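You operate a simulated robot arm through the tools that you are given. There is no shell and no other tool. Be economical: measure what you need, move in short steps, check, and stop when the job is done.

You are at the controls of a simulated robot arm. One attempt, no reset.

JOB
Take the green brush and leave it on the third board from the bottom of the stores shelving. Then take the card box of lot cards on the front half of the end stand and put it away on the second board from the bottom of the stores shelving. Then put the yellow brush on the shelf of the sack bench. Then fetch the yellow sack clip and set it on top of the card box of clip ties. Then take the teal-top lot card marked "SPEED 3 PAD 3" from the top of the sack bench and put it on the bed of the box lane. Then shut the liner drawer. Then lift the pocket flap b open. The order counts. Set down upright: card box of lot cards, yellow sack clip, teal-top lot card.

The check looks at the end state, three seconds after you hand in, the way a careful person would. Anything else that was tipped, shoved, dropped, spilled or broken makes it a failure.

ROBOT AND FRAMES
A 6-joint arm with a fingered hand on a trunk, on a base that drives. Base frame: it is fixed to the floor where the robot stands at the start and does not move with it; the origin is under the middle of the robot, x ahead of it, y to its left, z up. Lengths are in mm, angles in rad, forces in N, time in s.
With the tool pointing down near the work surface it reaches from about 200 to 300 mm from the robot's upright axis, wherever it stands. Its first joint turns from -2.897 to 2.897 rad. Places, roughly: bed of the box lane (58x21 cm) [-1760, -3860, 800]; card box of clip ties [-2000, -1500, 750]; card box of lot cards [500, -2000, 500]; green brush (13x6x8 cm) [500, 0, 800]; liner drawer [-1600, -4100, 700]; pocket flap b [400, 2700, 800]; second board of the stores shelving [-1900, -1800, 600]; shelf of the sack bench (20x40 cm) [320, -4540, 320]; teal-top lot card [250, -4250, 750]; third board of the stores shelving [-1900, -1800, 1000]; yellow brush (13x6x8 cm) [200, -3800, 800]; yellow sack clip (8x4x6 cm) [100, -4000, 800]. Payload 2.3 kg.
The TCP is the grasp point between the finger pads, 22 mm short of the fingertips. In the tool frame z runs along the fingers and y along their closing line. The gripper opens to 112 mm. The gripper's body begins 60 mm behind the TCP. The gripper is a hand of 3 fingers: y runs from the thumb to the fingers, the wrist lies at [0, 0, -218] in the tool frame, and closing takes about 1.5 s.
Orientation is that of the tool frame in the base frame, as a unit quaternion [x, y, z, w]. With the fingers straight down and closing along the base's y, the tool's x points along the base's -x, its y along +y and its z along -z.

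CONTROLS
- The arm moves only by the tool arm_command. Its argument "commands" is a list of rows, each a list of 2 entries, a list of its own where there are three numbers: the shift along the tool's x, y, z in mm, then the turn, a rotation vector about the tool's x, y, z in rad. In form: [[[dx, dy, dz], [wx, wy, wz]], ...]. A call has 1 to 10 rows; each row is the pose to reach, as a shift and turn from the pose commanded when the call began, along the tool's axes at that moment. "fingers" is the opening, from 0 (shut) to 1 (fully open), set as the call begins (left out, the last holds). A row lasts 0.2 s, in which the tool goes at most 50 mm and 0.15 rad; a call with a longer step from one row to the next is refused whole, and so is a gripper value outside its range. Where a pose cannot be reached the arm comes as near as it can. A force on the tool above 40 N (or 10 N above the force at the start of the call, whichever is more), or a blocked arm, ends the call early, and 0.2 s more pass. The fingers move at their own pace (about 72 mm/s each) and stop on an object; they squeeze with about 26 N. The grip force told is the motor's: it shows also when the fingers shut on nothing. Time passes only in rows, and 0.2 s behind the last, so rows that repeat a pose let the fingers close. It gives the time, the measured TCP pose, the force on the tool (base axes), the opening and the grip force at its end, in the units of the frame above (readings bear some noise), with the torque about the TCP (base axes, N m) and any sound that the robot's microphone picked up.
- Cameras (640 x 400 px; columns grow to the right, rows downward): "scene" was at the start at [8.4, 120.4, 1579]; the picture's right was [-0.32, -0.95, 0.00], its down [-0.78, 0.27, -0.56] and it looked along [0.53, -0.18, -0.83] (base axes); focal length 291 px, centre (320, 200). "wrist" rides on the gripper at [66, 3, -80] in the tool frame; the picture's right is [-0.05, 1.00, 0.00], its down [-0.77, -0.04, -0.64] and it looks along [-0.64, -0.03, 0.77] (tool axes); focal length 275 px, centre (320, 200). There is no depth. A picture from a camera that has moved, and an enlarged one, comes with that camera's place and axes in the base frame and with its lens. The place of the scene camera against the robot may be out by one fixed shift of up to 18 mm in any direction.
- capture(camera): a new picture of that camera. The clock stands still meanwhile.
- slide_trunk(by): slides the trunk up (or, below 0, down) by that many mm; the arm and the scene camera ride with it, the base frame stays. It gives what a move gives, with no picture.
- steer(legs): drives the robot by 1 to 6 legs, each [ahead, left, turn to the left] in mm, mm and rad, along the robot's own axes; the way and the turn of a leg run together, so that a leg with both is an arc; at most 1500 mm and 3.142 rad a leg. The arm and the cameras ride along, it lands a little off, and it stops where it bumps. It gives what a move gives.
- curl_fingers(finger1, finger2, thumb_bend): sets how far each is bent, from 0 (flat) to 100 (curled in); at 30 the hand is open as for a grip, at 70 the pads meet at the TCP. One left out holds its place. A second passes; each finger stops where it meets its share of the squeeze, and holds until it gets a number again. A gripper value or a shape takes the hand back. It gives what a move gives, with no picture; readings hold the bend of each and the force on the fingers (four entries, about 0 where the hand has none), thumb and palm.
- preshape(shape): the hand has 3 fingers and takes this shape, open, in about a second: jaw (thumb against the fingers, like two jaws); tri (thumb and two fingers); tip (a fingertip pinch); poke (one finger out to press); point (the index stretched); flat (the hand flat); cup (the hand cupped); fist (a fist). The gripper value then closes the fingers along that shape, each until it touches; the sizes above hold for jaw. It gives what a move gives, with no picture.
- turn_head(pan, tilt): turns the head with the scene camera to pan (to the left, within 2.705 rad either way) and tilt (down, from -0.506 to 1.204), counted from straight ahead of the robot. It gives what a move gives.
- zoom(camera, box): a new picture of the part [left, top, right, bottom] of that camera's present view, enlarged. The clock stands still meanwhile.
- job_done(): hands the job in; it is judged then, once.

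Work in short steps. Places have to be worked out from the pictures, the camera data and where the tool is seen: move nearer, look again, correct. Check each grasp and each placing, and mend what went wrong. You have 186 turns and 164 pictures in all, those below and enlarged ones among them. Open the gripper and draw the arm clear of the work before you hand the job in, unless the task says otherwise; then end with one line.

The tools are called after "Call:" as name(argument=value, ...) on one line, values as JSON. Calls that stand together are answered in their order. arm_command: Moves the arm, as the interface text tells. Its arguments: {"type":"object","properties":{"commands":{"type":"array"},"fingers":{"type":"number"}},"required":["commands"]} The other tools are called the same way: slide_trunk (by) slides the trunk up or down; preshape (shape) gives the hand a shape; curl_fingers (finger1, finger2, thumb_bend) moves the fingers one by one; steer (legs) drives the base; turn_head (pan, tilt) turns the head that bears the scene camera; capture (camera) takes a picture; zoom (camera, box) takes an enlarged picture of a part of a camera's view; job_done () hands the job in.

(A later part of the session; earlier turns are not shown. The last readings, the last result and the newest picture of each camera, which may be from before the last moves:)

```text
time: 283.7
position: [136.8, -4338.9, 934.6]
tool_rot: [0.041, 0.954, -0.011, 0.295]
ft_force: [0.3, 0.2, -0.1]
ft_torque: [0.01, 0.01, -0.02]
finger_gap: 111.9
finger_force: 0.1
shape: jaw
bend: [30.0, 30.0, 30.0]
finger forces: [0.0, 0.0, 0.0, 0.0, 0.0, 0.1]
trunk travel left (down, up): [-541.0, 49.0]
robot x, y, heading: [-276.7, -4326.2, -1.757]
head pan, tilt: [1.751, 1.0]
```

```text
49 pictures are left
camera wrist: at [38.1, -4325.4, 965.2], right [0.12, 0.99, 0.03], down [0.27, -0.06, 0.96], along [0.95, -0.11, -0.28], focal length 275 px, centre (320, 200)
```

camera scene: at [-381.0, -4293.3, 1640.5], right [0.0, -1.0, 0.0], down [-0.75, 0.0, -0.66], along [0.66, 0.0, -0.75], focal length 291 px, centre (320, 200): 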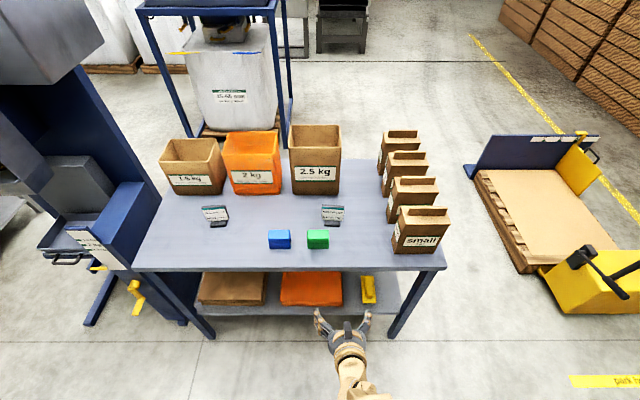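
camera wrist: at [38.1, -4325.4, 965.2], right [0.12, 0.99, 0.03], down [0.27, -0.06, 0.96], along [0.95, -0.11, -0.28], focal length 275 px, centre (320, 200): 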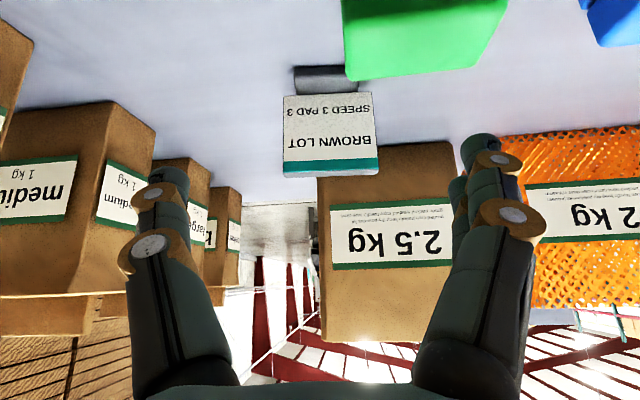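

Card top measured at (249, -4341, 880). I move 107 mm ahead at this height, then lower in two steps.

Call:
steer(legs=[[-18, 104, 0]])

Call:
slide_trunk(by=-40)

Call:
capture(camera="wrist")

Call:
zoom(camera="scene", box=[240, 180, 440, 305])

```text
time: 284.9
position: [242.5, -4340.0, 935.1]
tool_rot: [0.04, 0.955, -0.01, 0.294]
ft_force: [-0.5, 0.4, 0.1]
ft_torque: [-0.01, -0.02, -0.01]
finger_gap: 111.8
finger_force: 0.1
shape: jaw
bend: [30.0, 30.0, 30.0]
finger forces: [0.0, 0.2, 0.0, 0.1, 0.0, 0.1]
trunk travel left (down, up): [-541.0, 49.0]
robot x, y, heading: [-167.6, -4326.7, -1.757]
head pan, tilt: [1.751, 1.0]
```

```text
time: 285.7
position: [241.5, -4339.2, 894.5]
tool_rot: [0.04, 0.955, -0.009, 0.295]
ft_force: [-0.1, 0.6, -0.5]
ft_torque: [-0.01, 0.03, -0.02]
finger_gap: 111.9
finger_force: 0.0
shape: jaw
bend: [30.0, 30.0, 30.0]
finger forces: [0.1, 0.0, 0.0, 0.0, 0.0, 0.1]
trunk travel left (down, up): [-501.0, 89.0]
robot x, y, heading: [-169.3, -4325.4, -1.749]
head pan, tilt: [1.751, 1.0]
```

```text
48 pictures are left
camera wrist: at [144.2, -4326.9, 925.4], right [0.12, 0.99, 0.03], down [0.27, -0.06, 0.96], along [0.95, -0.11, -0.28], focal length 275 px, centre (320, 200)
```

wrist: 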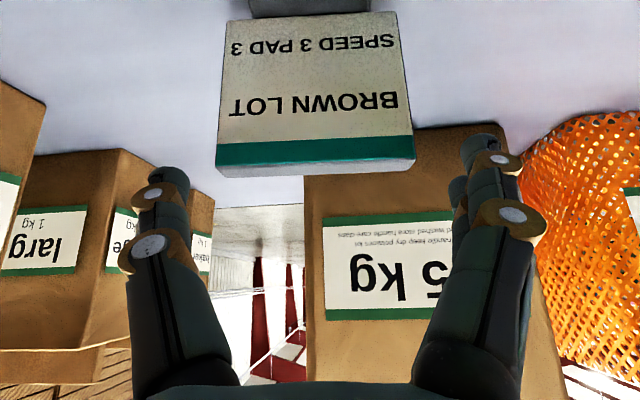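

```text
3.20 times, centred on (340, 242) of scene
camera zoom: at [50.4, -4292.1, 1578.3], right [0.0, -1.0, 0.0], down [-0.84, 0.0, -0.54], along [0.54, 0.0, -0.84], focal length 930 px, centre (256, 64)
```

zoom: 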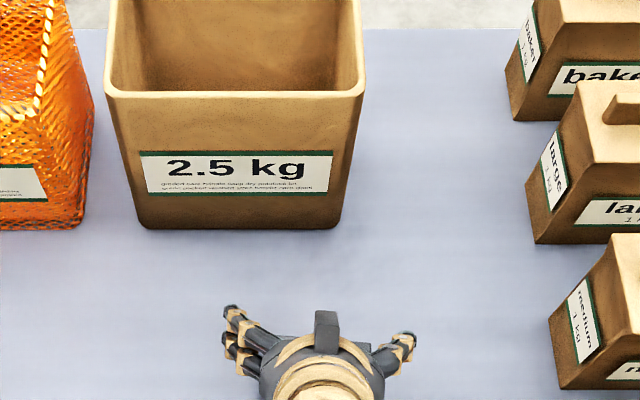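

Well centred. I lower 30 mm and close.

Call:
slide_trunk(by=-30)

Call:
arm_command(commands=[[[0, 0, 0], [0, 0, 0]], [[0, 0, 0], [0, 0, 0]], [[0, 0, 0], [0, 0, 0]], [[0, 0, 0], [0, 0, 0]], [[0, 0, 0], [0, 0, 0]], [[0, 0, 0], [0, 0, 0]]], fingers=0)

Call:
slide_trunk(by=20)

Call:
capture(camera="wrist")

```text
time: 286.5
position: [242.0, -4339.3, 865.6]
tool_rot: [0.042, 0.954, -0.011, 0.296]
ft_force: [-0.4, -0.3, 0.6]
ft_torque: [0.0, 0.0, 0.01]
finger_gap: 111.8
finger_force: 0.2
shape: jaw
bend: [30.0, 30.0, 30.0]
finger forces: [0.0, 0.1, 0.0, 0.0, 0.0, 0.0]
trunk travel left (down, up): [-471.0, 119.0]
robot x, y, heading: [-169.2, -4328.4, -1.748]
head pan, tilt: [1.751, 1.0]
```

```text
time: 287.9
position: [243.1, -4339.5, 866.7]
tool_rot: [0.04, 0.954, -0.01, 0.296]
ft_force: [0.8, 0.8, 1.0]
ft_torque: [-0.03, 0.02, 0.02]
finger_gap: 64.4
finger_force: 25.6
shape: jaw
bend: [71.0, 76.0, 72.0]
finger forces: [11.7, 14.8, 0.0, 0.0, 25.9, 0.0]
trunk travel left (down, up): [-471.0, 119.0]
robot x, y, heading: [-167.6, -4326.2, -1.748]
head pan, tilt: [1.751, 1.0]
```

```text
time: 288.6
position: [242.3, -4338.3, 885.6]
tool_rot: [0.041, 0.955, -0.01, 0.295]
ft_force: [0.7, 0.8, 0.1]
ft_torque: [-0.01, 0.0, -0.03]
finger_gap: 64.2
finger_force: 25.9
shape: jaw
bend: [71.0, 76.0, 72.0]
finger forces: [11.8, 14.4, 0.1, 0.1, 25.6, 0.1]
trunk travel left (down, up): [-491.0, 99.0]
robot x, y, heading: [-171.2, -4327.3, -1.753]
head pan, tilt: [1.751, 1.0]
```

```text
46 pictures are left
camera wrist: at [144.4, -4326.9, 915.4], right [0.12, 0.99, 0.03], down [0.27, -0.06, 0.96], along [0.95, -0.11, -0.28], focal length 275 px, centre (320, 200)
```

wrist: 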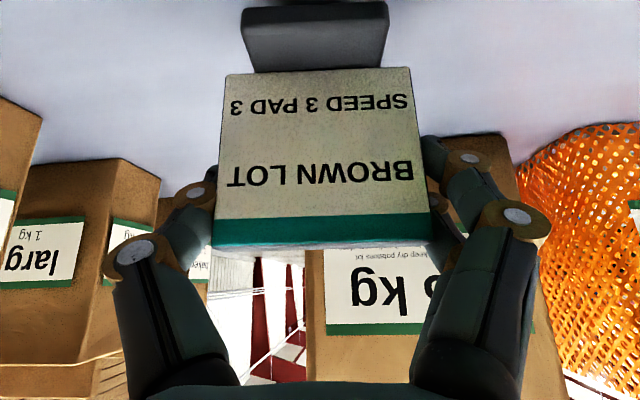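

Card held. I raise, back out into the aisle, and look toward the box lane.

Call:
slide_trunk(by=80)

Call:
steer(legs=[[63, -345, 0], [-500, -180, 0]])

Call:
turn_head(pan=-1.45, tilt=0.6)

Call:
capture(camera="scene")

```text
time: 289.7
position: [243.3, -4340.3, 965.9]
tool_rot: [0.042, 0.954, -0.011, 0.295]
ft_force: [0.3, -0.3, -0.6]
ft_torque: [0.0, 0.01, -0.02]
finger_gap: 64.2
finger_force: 26.1
shape: jaw
bend: [71.0, 76.0, 72.0]
finger forces: [11.9, 14.4, 0.1, 0.0, 25.7, 0.1]
trunk travel left (down, up): [-571.0, 19.0]
robot x, y, heading: [-167.9, -4327.4, -1.752]
head pan, tilt: [1.751, 1.0]
```

```text
time: 294.7
position: [-201.5, -3813.5, 965.1]
tool_rot: [0.032, 0.955, -0.008, 0.295]
ft_force: [-0.1, 0.6, -1.0]
ft_torque: [-0.03, -0.02, -0.05]
finger_gap: 64.1
finger_force: 25.6
shape: jaw
bend: [71.0, 76.0, 72.0]
finger forces: [11.8, 14.4, 0.0, 0.0, 25.8, 0.0]
trunk travel left (down, up): [-571.0, 19.0]
robot x, y, heading: [-611.3, -3808.6, -1.737]
head pan, tilt: [1.751, 1.0]
```

```text
time: 297.4
position: [-202.4, -3813.3, 965.5]
tool_rot: [0.033, 0.955, -0.007, 0.296]
ft_force: [0.8, -0.3, -0.3]
ft_torque: [0.0, 0.02, -0.01]
finger_gap: 64.2
finger_force: 26.2
shape: jaw
bend: [71.0, 76.0, 72.0]
finger forces: [11.8, 14.5, 0.0, 0.0, 25.7, 0.0]
trunk travel left (down, up): [-571.0, 19.0]
robot x, y, heading: [-615.4, -3807.8, -1.737]
head pan, tilt: [-1.45, 0.6]
```

```text
45 pictures are left
camera scene: at [-552.4, -3765.9, 1680.3], right [0.05, 1.0, 0.0], down [0.56, -0.03, -0.83], along [-0.82, 0.04, -0.56], focal length 291 px, centre (320, 200)
```

scene: 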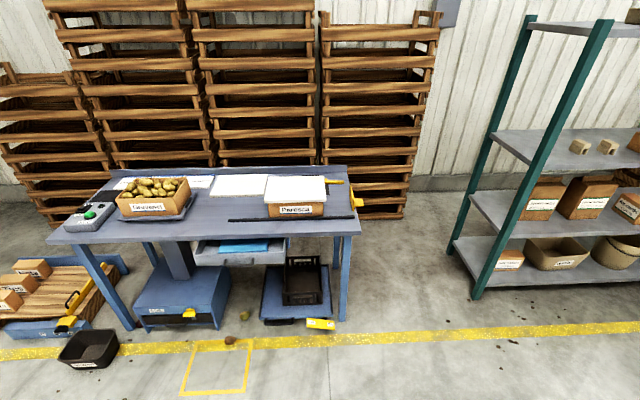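

I zoom on the bench to identify the box lane's bed and the drawer.

Call:
zoom(camera="scene", box=[40, 150, 380, 340])

Call:
zoom(camera="scene", box=[180, 160, 380, 280])

```text
1.88 times, centred on (210, 245) of scene
camera zoom: at [-552.4, -3765.9, 1680.3], right [0.05, 1.0, 0.0], down [0.56, -0.03, -0.83], along [-0.82, 0.04, -0.56], focal length 547 px, centre (527, 115)
```

zoom: 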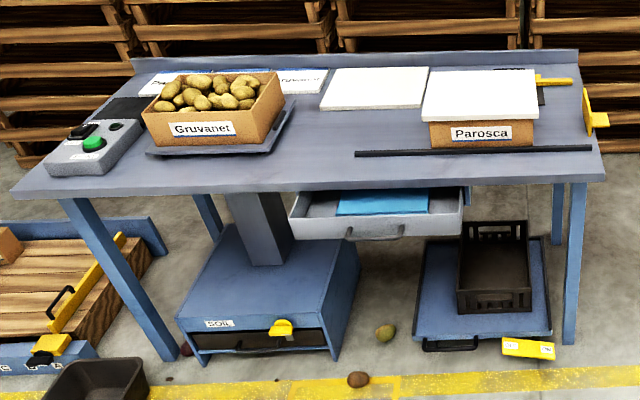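

```text
3.20 times, centred on (280, 220) of scene
camera zoom: at [-552.4, -3765.9, 1680.3], right [0.05, 1.0, 0.0], down [0.56, -0.03, -0.83], along [-0.82, 0.04, -0.56], focal length 930 px, centre (448, 136)
```

zoom: 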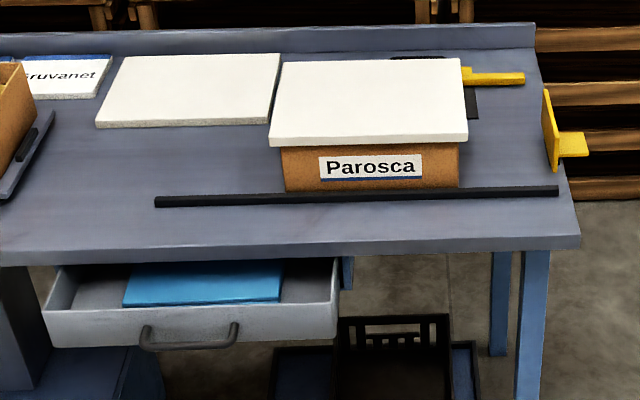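

The box lane bed runs behind the black rail (y≈-4160…-3540); its free part is left of the "Parosca" box, around (-1750, -4080). The open drawer sticks out in front there, so I want more reach to keep my base clear. I test extending the arm 60 mm further at lower wrist height.

Call:
arm_command(commands=[[[-1.4, 0, 33.3], [0, 0, 0]], [[-2.9, 0, 66.6], [0, 0, 0]], [[-4.3, 0, 99.9], [0, 0, 0]], [[-4.3, 0, 99.9], [0, 0, 0]]])

Call:
arm_command(commands=[[[-33, 0, 22.6], [0, 0, 0]], [[-49.5, 0, 33.9], [0, 0, 0]], [[-49.5, 0, 33.9], [0, 0, 0]]])

```text
time: 298.4
position: [-142.9, -3813.0, 885.3]
tool_rot: [0.032, 0.955, -0.006, 0.295]
ft_force: [0.1, -0.1, 0.1]
ft_torque: [0.04, -0.02, 0.02]
finger_gap: 64.2
finger_force: 26.1
shape: jaw
bend: [71.0, 76.0, 72.0]
finger forces: [11.7, 14.3, 0.0, 0.1, 25.6, 0.1]
trunk travel left (down, up): [-571.0, 19.0]
robot x, y, heading: [-617.2, -3810.5, -1.739]
head pan, tilt: [-1.45, 0.6]
```

```text
time: 299.2
position: [-128.4, -3823.5, 886.5]
tool_rot: [0.034, 0.954, -0.007, 0.298]
ft_force: [0.9, -0.4, -0.7]
ft_torque: [0.03, 0.01, -0.02]
finger_gap: 64.2
finger_force: 26.3
shape: jaw
bend: [71.0, 76.0, 72.0]
finger forces: [11.6, 14.5, 0.1, 0.0, 25.7, 0.0]
out of reach, approached as far as the arm can: row 1, 2, 3
trunk travel left (down, up): [-571.0, 19.0]
robot x, y, heading: [-618.2, -3809.0, -1.736]
head pan, tilt: [-1.45, 0.6]
```

Reach of ≈485 is attainable. I settle at ≈470 and a bit higher for travel.

Call:
arm_command(commands=[[[20, 0, -28.6], [0, 0, 0]], [[39.5, 0, -57.3], [0, 0, 0]], [[39.5, 0, -57.3], [0, 0, 0]]])

Call:
slide_trunk(by=18)

```text
time: 300.0
position: [-194.0, -3819.2, 911.5]
tool_rot: [0.033, 0.955, -0.008, 0.296]
ft_force: [0.7, -1.3, -0.5]
ft_torque: [-0.03, -0.01, -0.02]
finger_gap: 64.1
finger_force: 26.1
shape: jaw
bend: [71.0, 76.0, 72.0]
finger forces: [11.7, 14.3, 0.0, 0.0, 25.4, 0.1]
out of reach, approached as far as the arm can: row 1
trunk travel left (down, up): [-571.0, 19.0]
robot x, y, heading: [-612.4, -3810.3, -1.735]
head pan, tilt: [-1.45, 0.6]
```

```text
time: 300.7
position: [-193.7, -3818.6, 930.2]
tool_rot: [0.033, 0.955, -0.007, 0.295]
ft_force: [1.2, -0.2, 0.1]
ft_torque: [0.0, 0.02, -0.02]
finger_gap: 64.3
finger_force: 26.3
shape: jaw
bend: [71.0, 76.0, 72.0]
finger forces: [11.7, 14.3, 0.0, 0.1, 25.4, 0.1]
trunk travel left (down, up): [-589.0, 1.0]
robot x, y, heading: [-616.7, -3808.6, -1.736]
head pan, tilt: [-1.45, 0.6]
```

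The commanded pose was reset to the measured one, so I extend 48 mm again.

Call:
arm_command(commands=[[[-20, 0, 13.5], [0, 0, 0]], [[-39.6, 0, 27.1], [0, 0, 0]], [[-39.6, 0, 27.1], [0, 0, 0]]])

```text
time: 301.5
position: [-144.4, -3822.0, 928.3]
tool_rot: [0.034, 0.955, -0.007, 0.296]
ft_force: [0.0, -0.4, -0.6]
ft_torque: [0.01, -0.01, 0.07]
finger_gap: 64.1
finger_force: 25.8
shape: jaw
bend: [71.0, 76.0, 72.0]
finger forces: [11.6, 14.4, 0.1, 0.0, 25.3, 0.0]
trunk travel left (down, up): [-589.0, 1.0]
robot x, y, heading: [-616.2, -3809.9, -1.738]
head pan, tilt: [-1.45, 0.6]
```

Now I turn round and approach the lane, stopping short with the card in front of the bench.

Call:
steer(legs=[[0, 0, 3.138], [-360, 418, 0]])

Call:
turn_head(pan=1.75, tilt=0.85)

Call:
capture(camera="scene")

Call:
capture(camera="wrist")

```text
time: 311.9
position: [-1572.0, -4048.1, 928.8]
tool_rot: [0.954, -0.047, -0.295, -0.011]
ft_force: [-0.2, -0.1, 0.1]
ft_torque: [0.01, -0.05, 0.02]
finger_gap: 63.9
finger_force: 26.0
shape: jaw
bend: [71.0, 76.0, 72.0]
finger forces: [11.9, 14.0, 0.0, 0.0, 25.1, 0.1]
trunk travel left (down, up): [-589.0, 1.0]
robot x, y, heading: [-1100.3, -4078.7, 1.372]
head pan, tilt: [-1.45, 0.6]
```

```text
time: 314.7
position: [-1571.6, -4048.9, 928.4]
tool_rot: [0.954, -0.048, -0.295, -0.012]
ft_force: [0.4, 0.2, -1.3]
ft_torque: [0.04, -0.02, -0.02]
finger_gap: 64.1
finger_force: 26.2
shape: jaw
bend: [71.0, 76.0, 72.0]
finger forces: [11.7, 13.9, 0.0, 0.0, 25.0, 0.1]
trunk travel left (down, up): [-589.0, 1.0]
robot x, y, heading: [-1104.2, -4076.2, 1.379]
head pan, tilt: [1.751, 0.85]
```

```text
42 pictures are left
camera scene: at [-1330.0, -4103.2, 1677.4], right [0.02, 1.0, 0.0], down [0.75, -0.01, -0.66], along [-0.66, 0.01, -0.75], focal length 291 px, centre (320, 200)
```

scene: 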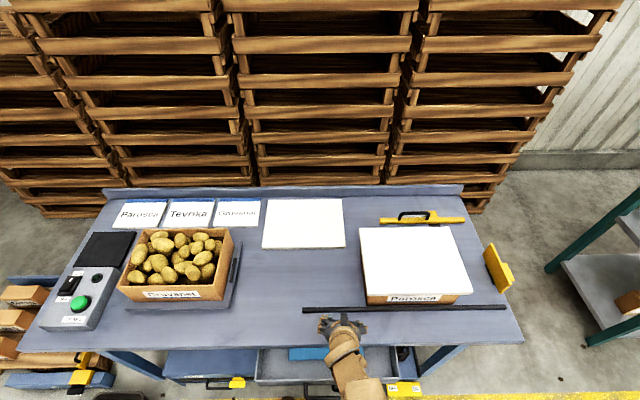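

```text
41 pictures are left
camera wrist: at [-1471.2, -4060.4, 958.4], right [-0.13, -0.99, 0.03], down [-0.27, 0.07, 0.96], along [-0.95, 0.12, -0.28], focal length 275 px, centre (320, 200)
```

wrist: 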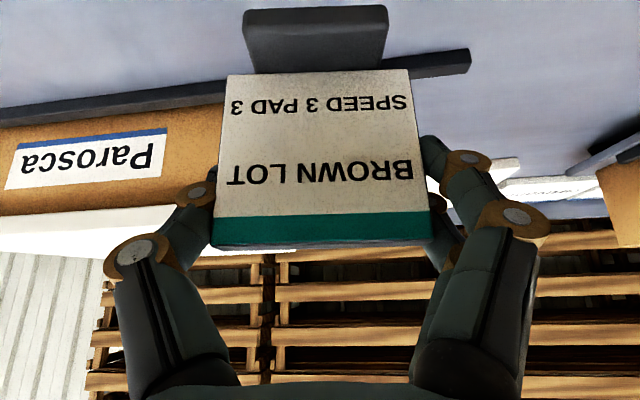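

To keep my rear corner away from the drawer I square the base (heading π/2) and turn the arm back by the same amount.

Call:
steer(legs=[[0, 0, 0.192]])

Call:
arm_command(commands=[[[1.75, -44.7, -1.2], [0.054, 0, 0.078]], [[7, -89, -4.8], [0.107, 0, 0.157]], [[7, -89, -4.8], [0.107, 0, 0.157]]])

Call:
turn_head(pan=1.57, tilt=1.15)

Call:
capture(camera="scene")

```text
time: 315.8
position: [-1568.2, -4138.0, 928.4]
tool_rot: [0.955, 0.044, -0.294, 0.017]
ft_force: [0.2, 0.3, 0.0]
ft_torque: [-0.01, 0.01, -0.01]
finger_gap: 64.0
finger_force: 26.0
shape: jaw
bend: [71.0, 76.0, 72.0]
finger forces: [11.9, 13.9, 0.0, 0.1, 25.0, 0.1]
trunk travel left (down, up): [-589.0, 1.0]
robot x, y, heading: [-1102.6, -4075.5, 1.56]
head pan, tilt: [1.751, 0.85]
```

```text
time: 316.6
position: [-1569.2, -4046.7, 927.8]
tool_rot: [0.954, -0.048, -0.294, -0.012]
ft_force: [0.2, -0.4, 0.0]
ft_torque: [0.02, 0.02, 0.01]
finger_gap: 63.9
finger_force: 26.6
shape: jaw
bend: [71.0, 76.0, 72.0]
finger forces: [11.9, 14.1, 0.0, 0.0, 25.0, 0.1]
trunk travel left (down, up): [-589.0, 1.0]
robot x, y, heading: [-1103.8, -4073.8, 1.565]
head pan, tilt: [1.751, 0.85]
```

```text
time: 317.4
position: [-1569.3, -4049.5, 927.7]
tool_rot: [0.954, -0.047, -0.294, -0.011]
ft_force: [0.0, -0.9, 0.4]
ft_torque: [0.0, 0.01, 0.0]
finger_gap: 63.7
finger_force: 25.6
shape: jaw
bend: [71.0, 76.0, 72.0]
finger forces: [11.9, 14.1, 0.0, 0.1, 24.8, 0.0]
trunk travel left (down, up): [-589.0, 1.0]
robot x, y, heading: [-1102.3, -4072.1, 1.564]
head pan, tilt: [1.571, 1.15]
```

```text
40 pictures are left
camera scene: at [-1302.8, -4131.8, 1656.6], right [0.0, 1.0, 0.0], down [0.91, 0.0, -0.41], along [-0.41, 0.0, -0.91], focal length 291 px, centre (320, 200)
```

scene: 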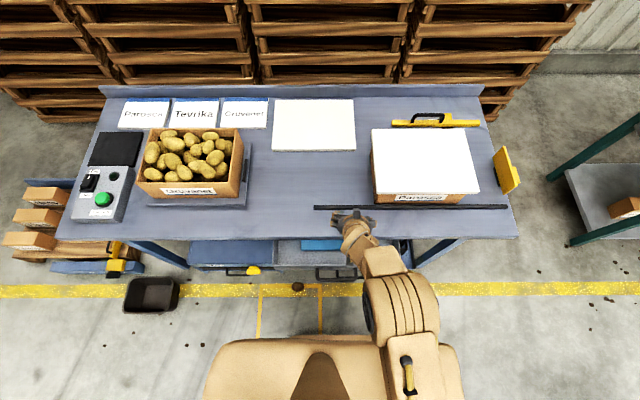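

Good overhead view: bench edge x≈-1556, rail x≈-1660, drawer handle out to ≈-1454, my flank at -1293. I extend the arm 15 mm and move in 134 mm, which leaves the flank ≈28 mm off the handle.

Call:
arm_command(commands=[[[-12.4, 0, 8.5], [0, 0, 0]], [[-12.4, 0, 8.5], [0, 0, 0]]])

Call:
steer(legs=[[-15, 134, 0]])

Call:
capture(camera="scene")

Call:
capture(camera="wrist")

```text
time: 318.0
position: [-1584.3, -4046.4, 928.3]
tool_rot: [0.954, -0.047, -0.295, -0.011]
ft_force: [0.1, 0.5, -0.7]
ft_torque: [0.02, -0.03, 0.02]
finger_gap: 63.8
finger_force: 25.9
shape: jaw
bend: [71.0, 76.0, 72.0]
finger forces: [11.9, 14.2, 0.0, 0.0, 25.0, 0.0]
trunk travel left (down, up): [-589.0, 1.0]
robot x, y, heading: [-1106.2, -4073.1, 1.569]
head pan, tilt: [1.571, 1.15]
```

```text
time: 319.3
position: [-1717.3, -4061.4, 927.5]
tool_rot: [0.954, -0.047, -0.295, -0.011]
ft_force: [-0.4, 1.1, -0.7]
ft_torque: [-0.01, 0.01, -0.01]
finger_gap: 64.1
finger_force: 26.2
shape: jaw
bend: [71.0, 76.0, 72.0]
finger forces: [11.9, 14.0, 0.1, 0.0, 25.0, 0.1]
trunk travel left (down, up): [-589.0, 1.0]
robot x, y, heading: [-1237.4, -4088.8, 1.562]
head pan, tilt: [1.571, 1.15]
```

```text
39 pictures are left
camera scene: at [-1436.6, -4145.9, 1656.4], right [0.0, 1.0, 0.0], down [0.91, 0.0, -0.41], along [-0.41, 0.0, -0.91], focal length 291 px, centre (320, 200)
```

scene: 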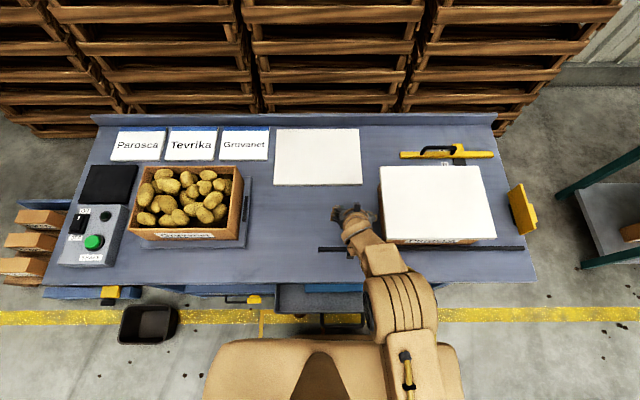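

```text
38 pictures are left
camera wrist: at [-1617.2, -4072.2, 957.2], right [-0.14, -0.99, 0.03], down [-0.27, 0.07, 0.96], along [-0.95, 0.12, -0.28], focal length 275 px, centre (320, 200)
```

wrist: 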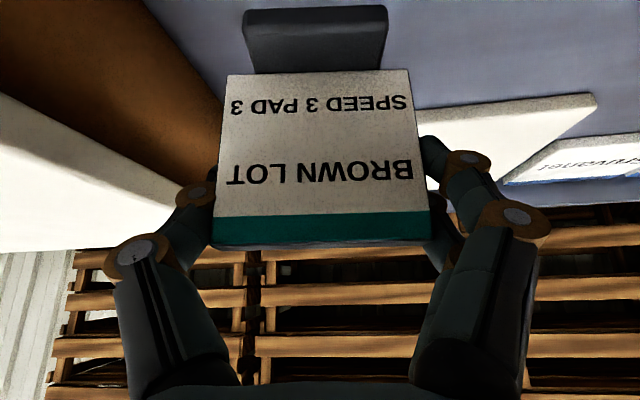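

The lid of the "Parosca" box is close to my thumb, so I shift 33 mm further left (to y≈-4094, still on the bed), then lower gently.

Call:
steer(legs=[[-33, 0, 0]])

Call:
slide_trunk(by=-15)

Call:
slide_trunk(by=-8)

Call:
capture(camera="wrist")

```text
time: 320.1
position: [-1717.7, -4094.2, 927.3]
tool_rot: [0.954, -0.047, -0.295, -0.011]
ft_force: [-0.7, 0.2, -0.4]
ft_torque: [0.01, 0.01, -0.02]
finger_gap: 64.1
finger_force: 26.2
shape: jaw
bend: [71.0, 76.0, 72.0]
finger forces: [11.9, 14.1, 0.0, 0.0, 25.0, 0.1]
trunk travel left (down, up): [-589.0, 1.0]
robot x, y, heading: [-1236.0, -4120.5, 1.565]
head pan, tilt: [1.571, 1.15]
```

```text
time: 320.8
position: [-1716.3, -4093.5, 911.9]
tool_rot: [0.954, -0.048, -0.295, -0.012]
ft_force: [0.0, 0.0, -1.6]
ft_torque: [0.03, -0.05, -0.02]
finger_gap: 63.9
finger_force: 25.8
shape: jaw
bend: [71.0, 76.0, 72.0]
finger forces: [11.9, 14.1, 0.1, 0.0, 25.0, 0.0]
trunk travel left (down, up): [-574.0, 16.0]
robot x, y, heading: [-1237.4, -4123.9, 1.564]
head pan, tilt: [1.571, 1.15]
```

```text
time: 321.4
position: [-1717.4, -4094.6, 904.4]
tool_rot: [0.954, -0.048, -0.294, -0.012]
ft_force: [0.0, -0.3, -1.4]
ft_torque: [-0.01, -0.02, 0.02]
finger_gap: 63.8
finger_force: 26.0
shape: jaw
bend: [71.0, 76.0, 72.0]
finger forces: [11.9, 14.1, 0.0, 0.1, 25.1, 0.0]
trunk travel left (down, up): [-566.0, 24.0]
robot x, y, heading: [-1237.2, -4119.5, 1.564]
head pan, tilt: [1.571, 1.15]
```

```text
37 pictures are left
camera wrist: at [-1616.7, -4105.4, 934.4], right [-0.14, -0.99, 0.03], down [-0.27, 0.07, 0.96], along [-0.95, 0.12, -0.28], focal length 275 px, centre (320, 200)
```

wrist: 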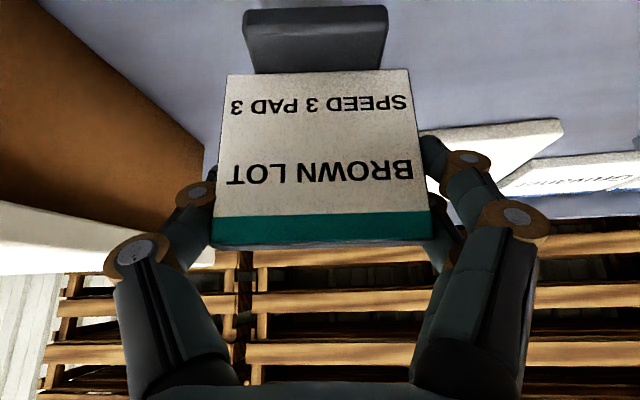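

No contact yet; I continue down in small steps.

Call:
slide_trunk(by=-6)

Call:
slide_trunk(by=-5)

Call:
slide_trunk(by=-4)

```text
time: 321.9
position: [-1717.2, -4093.1, 898.8]
tool_rot: [0.954, -0.047, -0.295, -0.012]
ft_force: [0.1, 0.3, -1.1]
ft_torque: [-0.01, -0.02, -0.03]
finger_gap: 63.9
finger_force: 25.8
shape: jaw
bend: [71.0, 76.0, 72.0]
finger forces: [11.9, 14.1, 0.0, 0.0, 25.0, 0.0]
trunk travel left (down, up): [-560.0, 30.0]
robot x, y, heading: [-1234.9, -4123.4, 1.559]
head pan, tilt: [1.571, 1.15]
```

```text
time: 322.4
position: [-1716.8, -4093.5, 894.1]
tool_rot: [0.955, -0.047, -0.294, -0.011]
ft_force: [0.5, -0.4, -0.3]
ft_torque: [0.01, 0.02, -0.02]
finger_gap: 64.2
finger_force: 25.9
shape: jaw
bend: [71.0, 76.0, 72.0]
finger forces: [11.8, 14.0, 0.0, 0.0, 25.0, 0.0]
trunk travel left (down, up): [-555.0, 35.0]
robot x, y, heading: [-1234.2, -4122.8, 1.568]
head pan, tilt: [1.571, 1.15]
```

```text
time: 323.0
position: [-1717.2, -4093.3, 890.1]
tool_rot: [0.954, -0.047, -0.294, -0.011]
ft_force: [-0.1, -0.5, -1.1]
ft_torque: [-0.02, -0.03, -0.01]
finger_gap: 63.7
finger_force: 26.4
shape: jaw
bend: [71.0, 76.0, 72.0]
finger forces: [12.0, 14.1, 0.0, 0.0, 25.0, 0.0]
trunk travel left (down, up): [-551.0, 39.0]
robot x, y, heading: [-1237.6, -4122.3, 1.565]
head pan, tilt: [1.571, 1.15]
```

Still free; three more 3 mm steps.

Call:
slide_trunk(by=-3)

Call:
slide_trunk(by=-3)

Call:
slide_trunk(by=-3)

Call:
capture(camera="wrist")

```text
time: 323.5
position: [-1717.1, -4094.7, 887.1]
tool_rot: [0.955, -0.047, -0.294, -0.011]
ft_force: [-1.1, -0.2, -0.6]
ft_torque: [-0.02, -0.03, 0.01]
finger_gap: 64.0
finger_force: 26.0
shape: jaw
bend: [71.0, 76.0, 72.0]
finger forces: [11.9, 14.0, 0.0, 0.0, 25.1, 0.0]
trunk travel left (down, up): [-548.0, 42.0]
robot x, y, heading: [-1238.4, -4120.1, 1.563]
head pan, tilt: [1.571, 1.15]
```

```text
time: 324.0
position: [-1716.6, -4094.0, 883.9]
tool_rot: [0.954, -0.048, -0.294, -0.012]
ft_force: [0.4, 0.1, -0.7]
ft_torque: [-0.01, -0.03, 0.0]
finger_gap: 64.0
finger_force: 25.9
shape: jaw
bend: [71.0, 76.0, 72.0]
finger forces: [12.0, 14.1, 0.1, 0.0, 25.0, 0.0]
trunk travel left (down, up): [-545.0, 45.0]
robot x, y, heading: [-1237.7, -4123.2, 1.562]
head pan, tilt: [1.571, 1.15]
```

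```text
time: 324.5
position: [-1716.3, -4094.4, 880.8]
tool_rot: [0.954, -0.048, -0.295, -0.012]
ft_force: [0.5, 0.2, -0.3]
ft_torque: [0.0, 0.01, 0.04]
finger_gap: 64.1
finger_force: 25.6
shape: jaw
bend: [71.0, 76.0, 72.0]
finger forces: [11.9, 14.0, 0.0, 0.0, 25.0, 0.0]
trunk travel left (down, up): [-542.0, 48.0]
robot x, y, heading: [-1238.3, -4124.4, 1.564]
head pan, tilt: [1.571, 1.15]
```

```text
36 pictures are left
camera wrist: at [-1616.8, -4105.4, 910.4], right [-0.14, -0.99, 0.03], down [-0.27, 0.07, 0.96], along [-0.95, 0.12, -0.28], focal length 275 px, centre (320, 200)
```

wrist: 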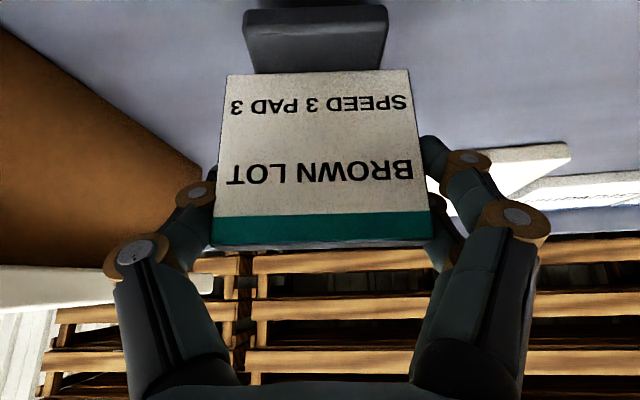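

Not yet down (bed probably z≈800, contact expected near TCP 872). I continue.

Call:
slide_trunk(by=-4)

Call:
slide_trunk(by=-3)

Call:
slide_trunk(by=-2)

Call:
slide_trunk(by=-2)

```text
time: 325.1
position: [-1716.7, -4094.4, 877.0]
tool_rot: [0.954, -0.048, -0.295, -0.012]
ft_force: [0.3, 0.0, -0.9]
ft_torque: [0.03, 0.0, -0.03]
finger_gap: 63.8
finger_force: 25.9
shape: jaw
bend: [71.0, 76.0, 72.0]
finger forces: [12.0, 14.1, 0.1, 0.0, 25.1, 0.0]
trunk travel left (down, up): [-538.0, 52.0]
robot x, y, heading: [-1235.0, -4124.8, 1.567]
head pan, tilt: [1.571, 1.15]
```

```text
time: 325.6
position: [-1717.5, -4094.4, 873.3]
tool_rot: [0.954, -0.047, -0.294, -0.011]
ft_force: [-1.0, -0.2, -0.5]
ft_torque: [0.0, -0.03, -0.01]
finger_gap: 64.1
finger_force: 25.9
shape: jaw
bend: [71.0, 76.0, 72.0]
finger forces: [11.9, 14.1, 0.0, 0.1, 25.0, 0.1]
trunk travel left (down, up): [-535.0, 55.0]
robot x, y, heading: [-1233.4, -4119.7, 1.561]
head pan, tilt: [1.571, 1.15]
```

```text
time: 326.1
position: [-1716.9, -4094.1, 871.0]
tool_rot: [0.955, -0.047, -0.294, -0.011]
ft_force: [-0.8, -0.1, -0.5]
ft_torque: [0.02, -0.02, -0.05]
finger_gap: 64.2
finger_force: 26.1
shape: jaw
bend: [71.0, 76.0, 72.0]
finger forces: [11.9, 14.0, 0.0, 0.0, 25.0, 0.0]
trunk travel left (down, up): [-533.0, 57.0]
robot x, y, heading: [-1236.0, -4122.5, 1.567]
head pan, tilt: [1.571, 1.15]
```

```text
time: 326.6
position: [-1717.3, -4093.9, 870.7]
tool_rot: [0.954, -0.047, -0.295, -0.011]
ft_force: [1.2, 0.1, -0.3]
ft_torque: [0.02, 0.01, -0.05]
finger_gap: 63.9
finger_force: 25.8
shape: jaw
bend: [71.0, 76.0, 72.0]
finger forces: [12.0, 14.0, 0.1, 0.0, 24.9, 0.0]
trunk travel left (down, up): [-531.0, 59.0]
robot x, y, heading: [-1232.2, -4123.5, 1.569]
head pan, tilt: [1.571, 1.15]
```

Possibly just touching; one more 2 mm step twice.

Call:
slide_trunk(by=-2)

Call:
slide_trunk(by=-2)

Call:
slide_trunk(by=-2)

```text
time: 327.1
position: [-1716.6, -4094.3, 868.0]
tool_rot: [0.954, -0.047, -0.294, -0.011]
ft_force: [0.0, -0.9, -0.2]
ft_torque: [0.01, -0.01, 0.01]
finger_gap: 64.3
finger_force: 25.6
shape: jaw
bend: [71.0, 76.0, 72.0]
finger forces: [12.0, 14.0, 0.0, 0.0, 25.0, 0.0]
trunk travel left (down, up): [-529.0, 61.0]
robot x, y, heading: [-1239.4, -4121.6, 1.569]
head pan, tilt: [1.571, 1.15]
```

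```text
time: 327.7
position: [-1717.9, -4095.1, 867.1]
tool_rot: [0.954, -0.047, -0.295, -0.012]
ft_force: [-2.0, 0.1, 4.1]
ft_torque: [0.09, -0.05, 0.01]
finger_gap: 64.0
finger_force: 26.2
shape: jaw
bend: [71.0, 76.0, 72.0]
finger forces: [11.9, 15.4, 0.1, 0.0, 25.8, 0.1]
trunk travel left (down, up): [-527.0, 63.0]
robot x, y, heading: [-1235.4, -4120.9, 1.561]
head pan, tilt: [1.571, 1.15]
```

```text
time: 328.2
position: [-1716.7, -4093.4, 864.8]
tool_rot: [0.954, -0.047, -0.296, -0.011]
ft_force: [-3.4, 0.1, 12.6]
ft_torque: [0.05, -0.06, -0.03]
finger_gap: 63.8
finger_force: 25.1
shape: jaw
bend: [71.0, 76.0, 72.0]
finger forces: [12.4, 16.4, 0.0, 0.1, 26.9, 0.0]
trunk travel left (down, up): [-525.0, 65.0]
robot x, y, heading: [-1234.1, -4123.2, 1.568]
head pan, tilt: [1.571, 1.15]
```

Contact at TCP z≈867, seated. I ease 2 mm and open the hand.

Call:
slide_trunk(by=2)

Call:
arm_command(commands=[[[0, 0, 0], [0, 0, 0]], [[0, 0, 0], [0, 0, 0]], [[0, 0, 0], [0, 0, 0]], [[0, 0, 0], [0, 0, 0]], [[0, 0, 0], [0, 0, 0]]], fingers=1)

Call:
capture(camera="wrist")

```text
time: 328.7
position: [-1717.0, -4094.1, 864.8]
tool_rot: [0.955, -0.047, -0.294, -0.011]
ft_force: [-1.0, 0.3, 3.3]
ft_torque: [0.07, -0.05, 0.0]
finger_gap: 63.8
finger_force: 26.1
shape: jaw
bend: [71.0, 76.0, 72.0]
finger forces: [12.4, 15.4, 0.0, 0.0, 26.2, 0.1]
trunk travel left (down, up): [-527.0, 63.0]
robot x, y, heading: [-1236.2, -4119.7, 1.564]
head pan, tilt: [1.571, 1.15]
```

```text
time: 329.9
position: [-1717.5, -4094.2, 866.0]
tool_rot: [0.954, -0.047, -0.295, -0.011]
ft_force: [0.0, -0.4, 0.0]
ft_torque: [0.02, 0.02, 0.01]
finger_gap: 111.7
finger_force: 0.1
shape: jaw
bend: [30.0, 30.0, 30.0]
finger forces: [0.0, 0.1, 0.1, 0.1, 0.0, 0.0]
trunk travel left (down, up): [-527.0, 63.0]
robot x, y, heading: [-1235.9, -4122.6, 1.566]
head pan, tilt: [1.571, 1.15]
```

```text
35 pictures are left
camera wrist: at [-1616.7, -4105.4, 895.4], right [-0.14, -0.99, 0.03], down [-0.27, 0.07, 0.96], along [-0.95, 0.12, -0.28], focal length 275 px, centre (320, 200)
```

wrist: 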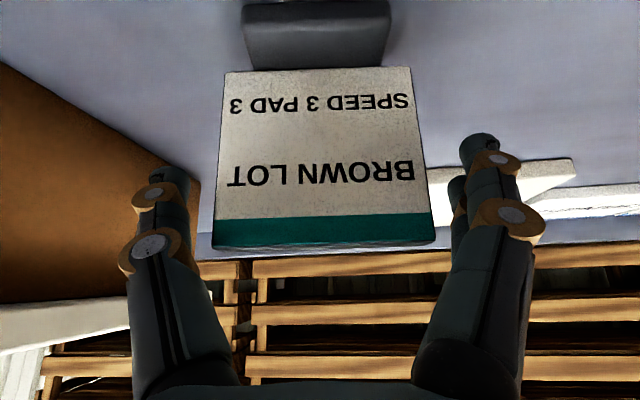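

The card stands. I raise and back out, then look at card and drawer.

Call:
slide_trunk(by=62)

Call:
steer(legs=[[0, -280, 0]])

Call:
turn_head(pan=1.57, tilt=0.95)

Call:
capture(camera="scene")

Call:
zoom(camera="scene", box=[220, 140, 460, 290])

```text
time: 330.9
position: [-1718.3, -4095.5, 929.1]
tool_rot: [0.954, -0.048, -0.295, -0.012]
ft_force: [-0.7, 0.7, 0.7]
ft_torque: [0.0, 0.03, 0.01]
finger_gap: 112.1
finger_force: 0.1
shape: jaw
bend: [30.0, 30.0, 30.0]
finger forces: [0.0, 0.0, 0.1, 0.0, 0.0, 0.1]
trunk travel left (down, up): [-589.0, 1.0]
robot x, y, heading: [-1236.3, -4123.4, 1.566]
head pan, tilt: [1.571, 1.15]
```

```text
time: 332.9
position: [-1436.3, -4096.8, 928.4]
tool_rot: [0.955, -0.045, -0.295, -0.011]
ft_force: [-0.7, 0.0, 0.2]
ft_torque: [-0.01, 0.0, -0.01]
finger_gap: 112.0
finger_force: 0.1
shape: jaw
bend: [30.0, 30.0, 30.0]
finger forces: [0.1, 0.0, 0.0, 0.0, 0.1, 0.0]
trunk travel left (down, up): [-589.0, 1.0]
robot x, y, heading: [-957.9, -4123.5, 1.576]
head pan, tilt: [1.571, 1.15]
```

```text
time: 333.6
position: [-1437.2, -4097.3, 928.0]
tool_rot: [0.955, -0.044, -0.294, -0.011]
ft_force: [1.6, -0.2, 0.2]
ft_torque: [-0.01, 0.03, 0.02]
finger_gap: 111.9
finger_force: 0.0
shape: jaw
bend: [30.0, 30.0, 30.0]
finger forces: [0.0, 0.0, 0.1, 0.0, 0.1, 0.0]
trunk travel left (down, up): [-589.0, 1.0]
robot x, y, heading: [-955.1, -4123.1, 1.569]
head pan, tilt: [1.571, 0.949]
```

```text
34 pictures are left
camera scene: at [-1167.8, -4180.6, 1669.8], right [0.0, 1.0, 0.0], down [0.81, 0.0, -0.58], along [-0.58, 0.0, -0.81], focal length 291 px, centre (320, 200)
```

scene: 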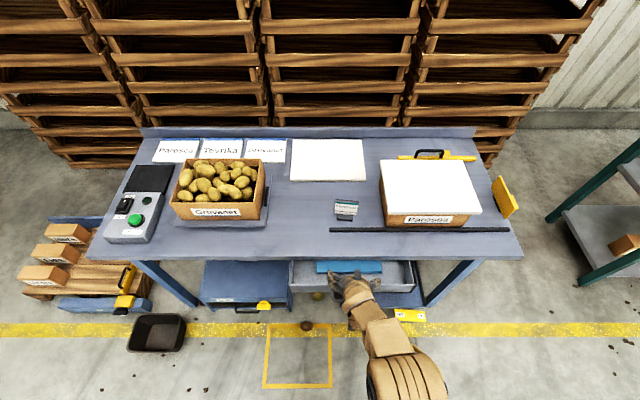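

```text
2.67 times, centred on (340, 215) of scene
camera zoom: at [-1167.8, -4180.6, 1669.8], right [0.0, 1.0, 0.0], down [0.81, 0.0, -0.58], along [-0.58, 0.0, -0.81], focal length 775 px, centre (267, 160)
```

zoom: 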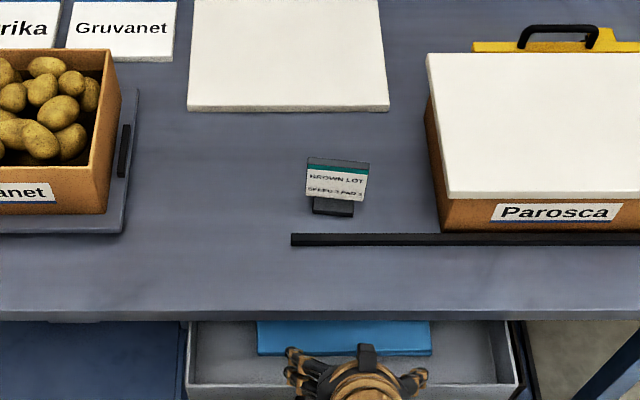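

The card stands on the bed behind the rail. Now the drawer: I close the hand, back off some more, lower to drawer height and look at it.

Call:
steer(legs=[[0, -170, 0]])

Call:
slide_trunk(by=-230)

Call:
preshape(shape="fist")

Call:
turn_head(pan=1.57, tilt=0.75)

Call:
capture(camera="scene")

Call:
capture(camera="wrist")

```text
time: 335.1
position: [-1266.7, -4097.4, 927.7]
tool_rot: [0.955, -0.045, -0.294, -0.011]
ft_force: [-0.4, 0.0, -0.8]
ft_torque: [0.01, -0.02, -0.01]
finger_gap: 112.1
finger_force: 0.0
shape: jaw
bend: [30.0, 30.0, 30.0]
finger forces: [0.0, 0.0, 0.0, 0.0, 0.0, 0.1]
trunk travel left (down, up): [-589.0, 1.0]
robot x, y, heading: [-787.7, -4123.4, 1.564]
head pan, tilt: [1.571, 0.949]
```

```text
time: 337.5
position: [-1266.1, -4096.6, 697.8]
tool_rot: [0.955, -0.045, -0.294, -0.01]
ft_force: [-0.2, 0.3, -0.2]
ft_torque: [0.01, 0.0, 0.0]
finger_gap: 112.0
finger_force: 0.1
shape: jaw
bend: [30.0, 30.0, 30.0]
finger forces: [0.0, 0.0, 0.1, 0.0, 0.1, 0.1]
trunk travel left (down, up): [-359.0, 231.0]
robot x, y, heading: [-787.4, -4124.8, 1.565]
head pan, tilt: [1.571, 0.949]
```

```text
time: 338.4
position: [-1267.2, -4097.2, 697.4]
tool_rot: [0.954, -0.045, -0.295, -0.011]
ft_force: [0.8, -0.5, -0.1]
ft_torque: [0.0, 0.02, 0.0]
finger_gap: 0.3
finger_force: 0.0
shape: fist
bend: [100.0, 100.0, 54.0]
finger forces: [0.0, 0.0, 0.0, 0.0, 0.1, 0.0]
trunk travel left (down, up): [-359.0, 231.0]
robot x, y, heading: [-782.5, -4123.7, 1.575]
head pan, tilt: [1.571, 0.949]
```

```text
time: 339.1
position: [-1266.5, -4094.9, 697.6]
tool_rot: [0.954, -0.046, -0.295, -0.011]
ft_force: [0.7, -0.7, 0.1]
ft_torque: [-0.01, 0.0, -0.03]
finger_gap: 0.0
finger_force: 0.0
shape: fist
bend: [100.0, 100.0, 54.0]
finger forces: [0.0, 0.0, 0.0, 0.0, 0.0, 0.1]
trunk travel left (down, up): [-359.0, 231.0]
robot x, y, heading: [-784.9, -4124.4, 1.571]
head pan, tilt: [1.571, 0.75]
```

```text
32 pictures are left
camera scene: at [-1008.9, -4180.6, 1455.4], right [0.0, 1.0, 0.0], down [0.68, 0.0, -0.73], along [-0.73, 0.0, -0.68], focal length 291 px, centre (320, 200)
```

scene: 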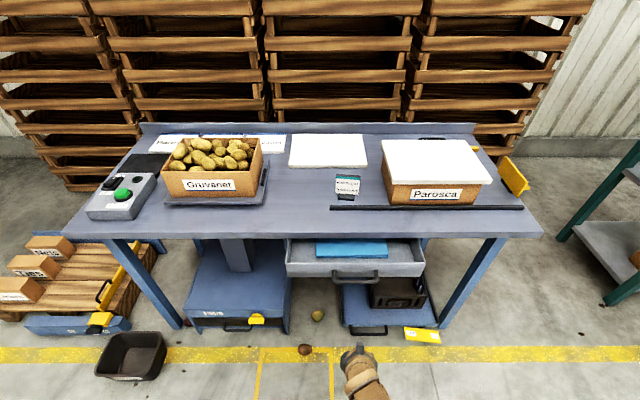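

```text
31 pictures are left
camera wrist: at [-1166.9, -4107.6, 727.4], right [-0.13, -0.99, 0.03], down [-0.27, 0.07, 0.96], along [-0.95, 0.12, -0.28], focal length 275 px, centre (320, 200)
```

wrist: 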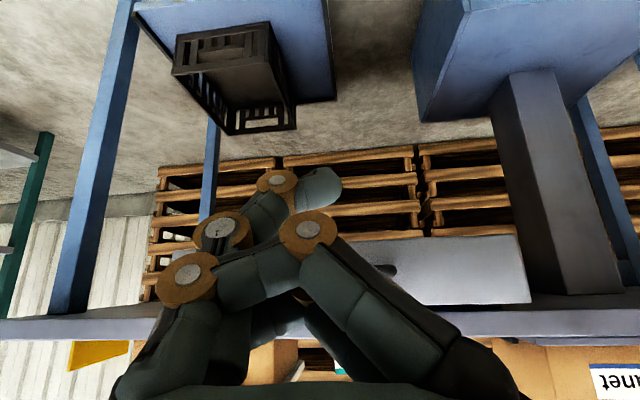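

The drawer front spans y≈-4275…-3878, z≈675–755, x≈-1500, with the handle at its middle. I tilt the fist nearer horizontal (1.2 rad) so that nothing meets the bench top while pushing.

Call:
arm_command(commands=[[[-20, 0, -4], [0, -0.145, 0]], [[-40, 0, -8], [0, -0.29, 0]], [[-62, 0, -12], [0, -0.435, 0]], [[-83.4, 0, -15.6], [0, -0.58, 0]], [[-83.4, 0, -15.6], [0, -0.58, 0]]])

Call:
slide_trunk(by=-45)

Call:
capture(camera="scene")

```text
time: 340.3
position: [-1324.7, -4091.5, 756.9]
tool_rot: [0.83, -0.041, -0.556, -0.024]
ft_force: [-0.7, -0.4, -0.1]
ft_torque: [0.0, 0.01, 0.0]
finger_gap: 0.0
finger_force: 0.1
shape: fist
bend: [100.0, 100.0, 54.0]
finger forces: [0.0, 0.1, 0.0, 0.0, 0.0, 0.1]
trunk travel left (down, up): [-359.0, 231.0]
robot x, y, heading: [-787.4, -4122.1, 1.568]
head pan, tilt: [1.571, 0.75]
```

```text
time: 341.2
position: [-1324.7, -4091.2, 712.4]
tool_rot: [0.83, -0.04, -0.555, -0.023]
ft_force: [-0.3, 0.6, -0.2]
ft_torque: [-0.01, 0.01, 0.0]
finger_gap: 0.2
finger_force: 0.0
shape: fist
bend: [100.0, 100.0, 54.0]
finger forces: [0.0, 0.0, 0.0, 0.0, 0.0, 0.0]
trunk travel left (down, up): [-314.0, 276.0]
robot x, y, heading: [-788.6, -4123.1, 1.573]
head pan, tilt: [1.571, 0.75]
```

```text
30 pictures are left
camera scene: at [-1008.7, -4180.6, 1410.4], right [0.0, 1.0, 0.0], down [0.68, 0.0, -0.73], along [-0.73, 0.0, -0.68], focal length 291 px, centre (320, 200)
```

scene: 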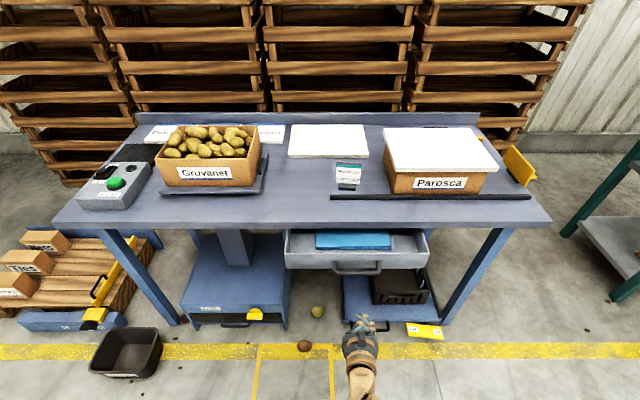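

Aligned with the drawer. I drive in until contact is near, then push in steps.

Call:
steer(legs=[[14, 110, 0]])

Call:
steer(legs=[[0, 40, 0]])

Call:
capture(camera="scene")

```text
time: 342.4
position: [-1436.8, -4076.4, 713.5]
tool_rot: [0.831, -0.04, -0.554, -0.023]
ft_force: [-1.2, -0.7, -0.3]
ft_torque: [0.02, 0.01, 0.01]
finger_gap: 0.2
finger_force: 0.1
shape: fist
bend: [100.0, 100.0, 54.0]
finger forces: [0.0, 0.0, 0.0, 0.1, 0.1, 0.0]
trunk travel left (down, up): [-314.0, 276.0]
robot x, y, heading: [-897.2, -4110.6, 1.571]
head pan, tilt: [1.571, 0.75]
```

```text
time: 343.3
position: [-1478.0, -4076.7, 712.1]
tool_rot: [0.83, -0.04, -0.555, -0.023]
ft_force: [-0.6, 0.5, -0.6]
ft_torque: [-0.02, 0.01, 0.04]
finger_gap: 0.1
finger_force: 0.2
shape: fist
bend: [100.0, 100.0, 54.0]
finger forces: [0.1, 0.0, 0.1, 0.0, 0.0, 0.0]
trunk travel left (down, up): [-314.0, 276.0]
robot x, y, heading: [-936.4, -4109.3, 1.565]
head pan, tilt: [1.571, 0.75]
```

```text
29 pictures are left
camera scene: at [-1162.3, -4166.4, 1410.3], right [0.0, 1.0, 0.0], down [0.68, 0.0, -0.73], along [-0.73, 0.0, -0.68], focal length 291 px, centre (320, 200)
```

scene: 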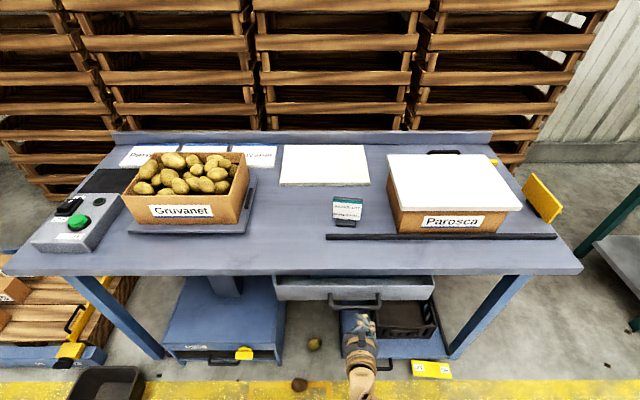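

No contact yet. I continue in 30 mm steps watching for force.

Call:
steer(legs=[[0, 30, 0]])

Call:
steer(legs=[[0, 30, 0]])

Call:
zoom(camera="scene", box=[240, 220, 480, 370])

```text
time: 344.1
position: [-1507.1, -4077.0, 712.3]
tool_rot: [0.831, -0.04, -0.555, -0.023]
ft_force: [-0.1, 0.2, 0.5]
ft_torque: [0.0, -0.01, 0.04]
finger_gap: 0.0
finger_force: 0.1
shape: fist
bend: [100.0, 100.0, 54.0]
finger forces: [0.1, 0.1, 0.1, 0.0, 0.1, 0.0]
trunk travel left (down, up): [-314.0, 276.0]
robot x, y, heading: [-969.5, -4105.7, 1.572]
head pan, tilt: [1.571, 0.75]
```

```text
time: 344.9
position: [-1537.5, -4076.2, 712.2]
tool_rot: [0.831, -0.039, -0.555, -0.022]
ft_force: [0.7, 1.5, 0.1]
ft_torque: [0.01, 0.02, 0.03]
finger_gap: 0.0
finger_force: 0.1
shape: fist
bend: [100.0, 100.0, 54.0]
finger forces: [0.0, 0.0, 0.0, 0.0, 0.2, 0.0]
trunk travel left (down, up): [-314.0, 276.0]
robot x, y, heading: [-997.7, -4110.1, 1.568]
head pan, tilt: [1.571, 0.75]
```

```text
2.67 times, centred on (360, 295) of scene
camera zoom: at [-1222.6, -4166.4, 1410.3], right [0.0, 1.0, 0.0], down [0.68, 0.0, -0.73], along [-0.73, 0.0, -0.68], focal length 775 px, centre (213, -53)
```

zoom: 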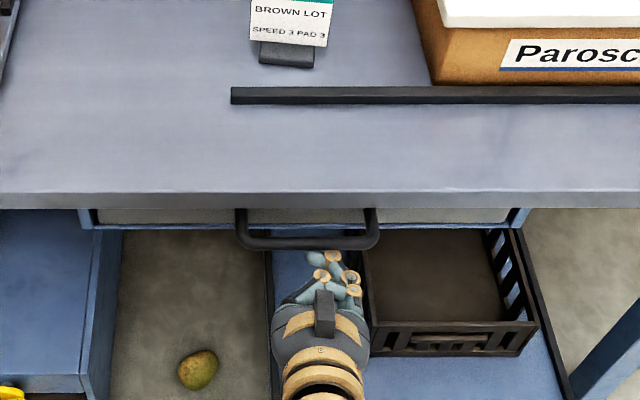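

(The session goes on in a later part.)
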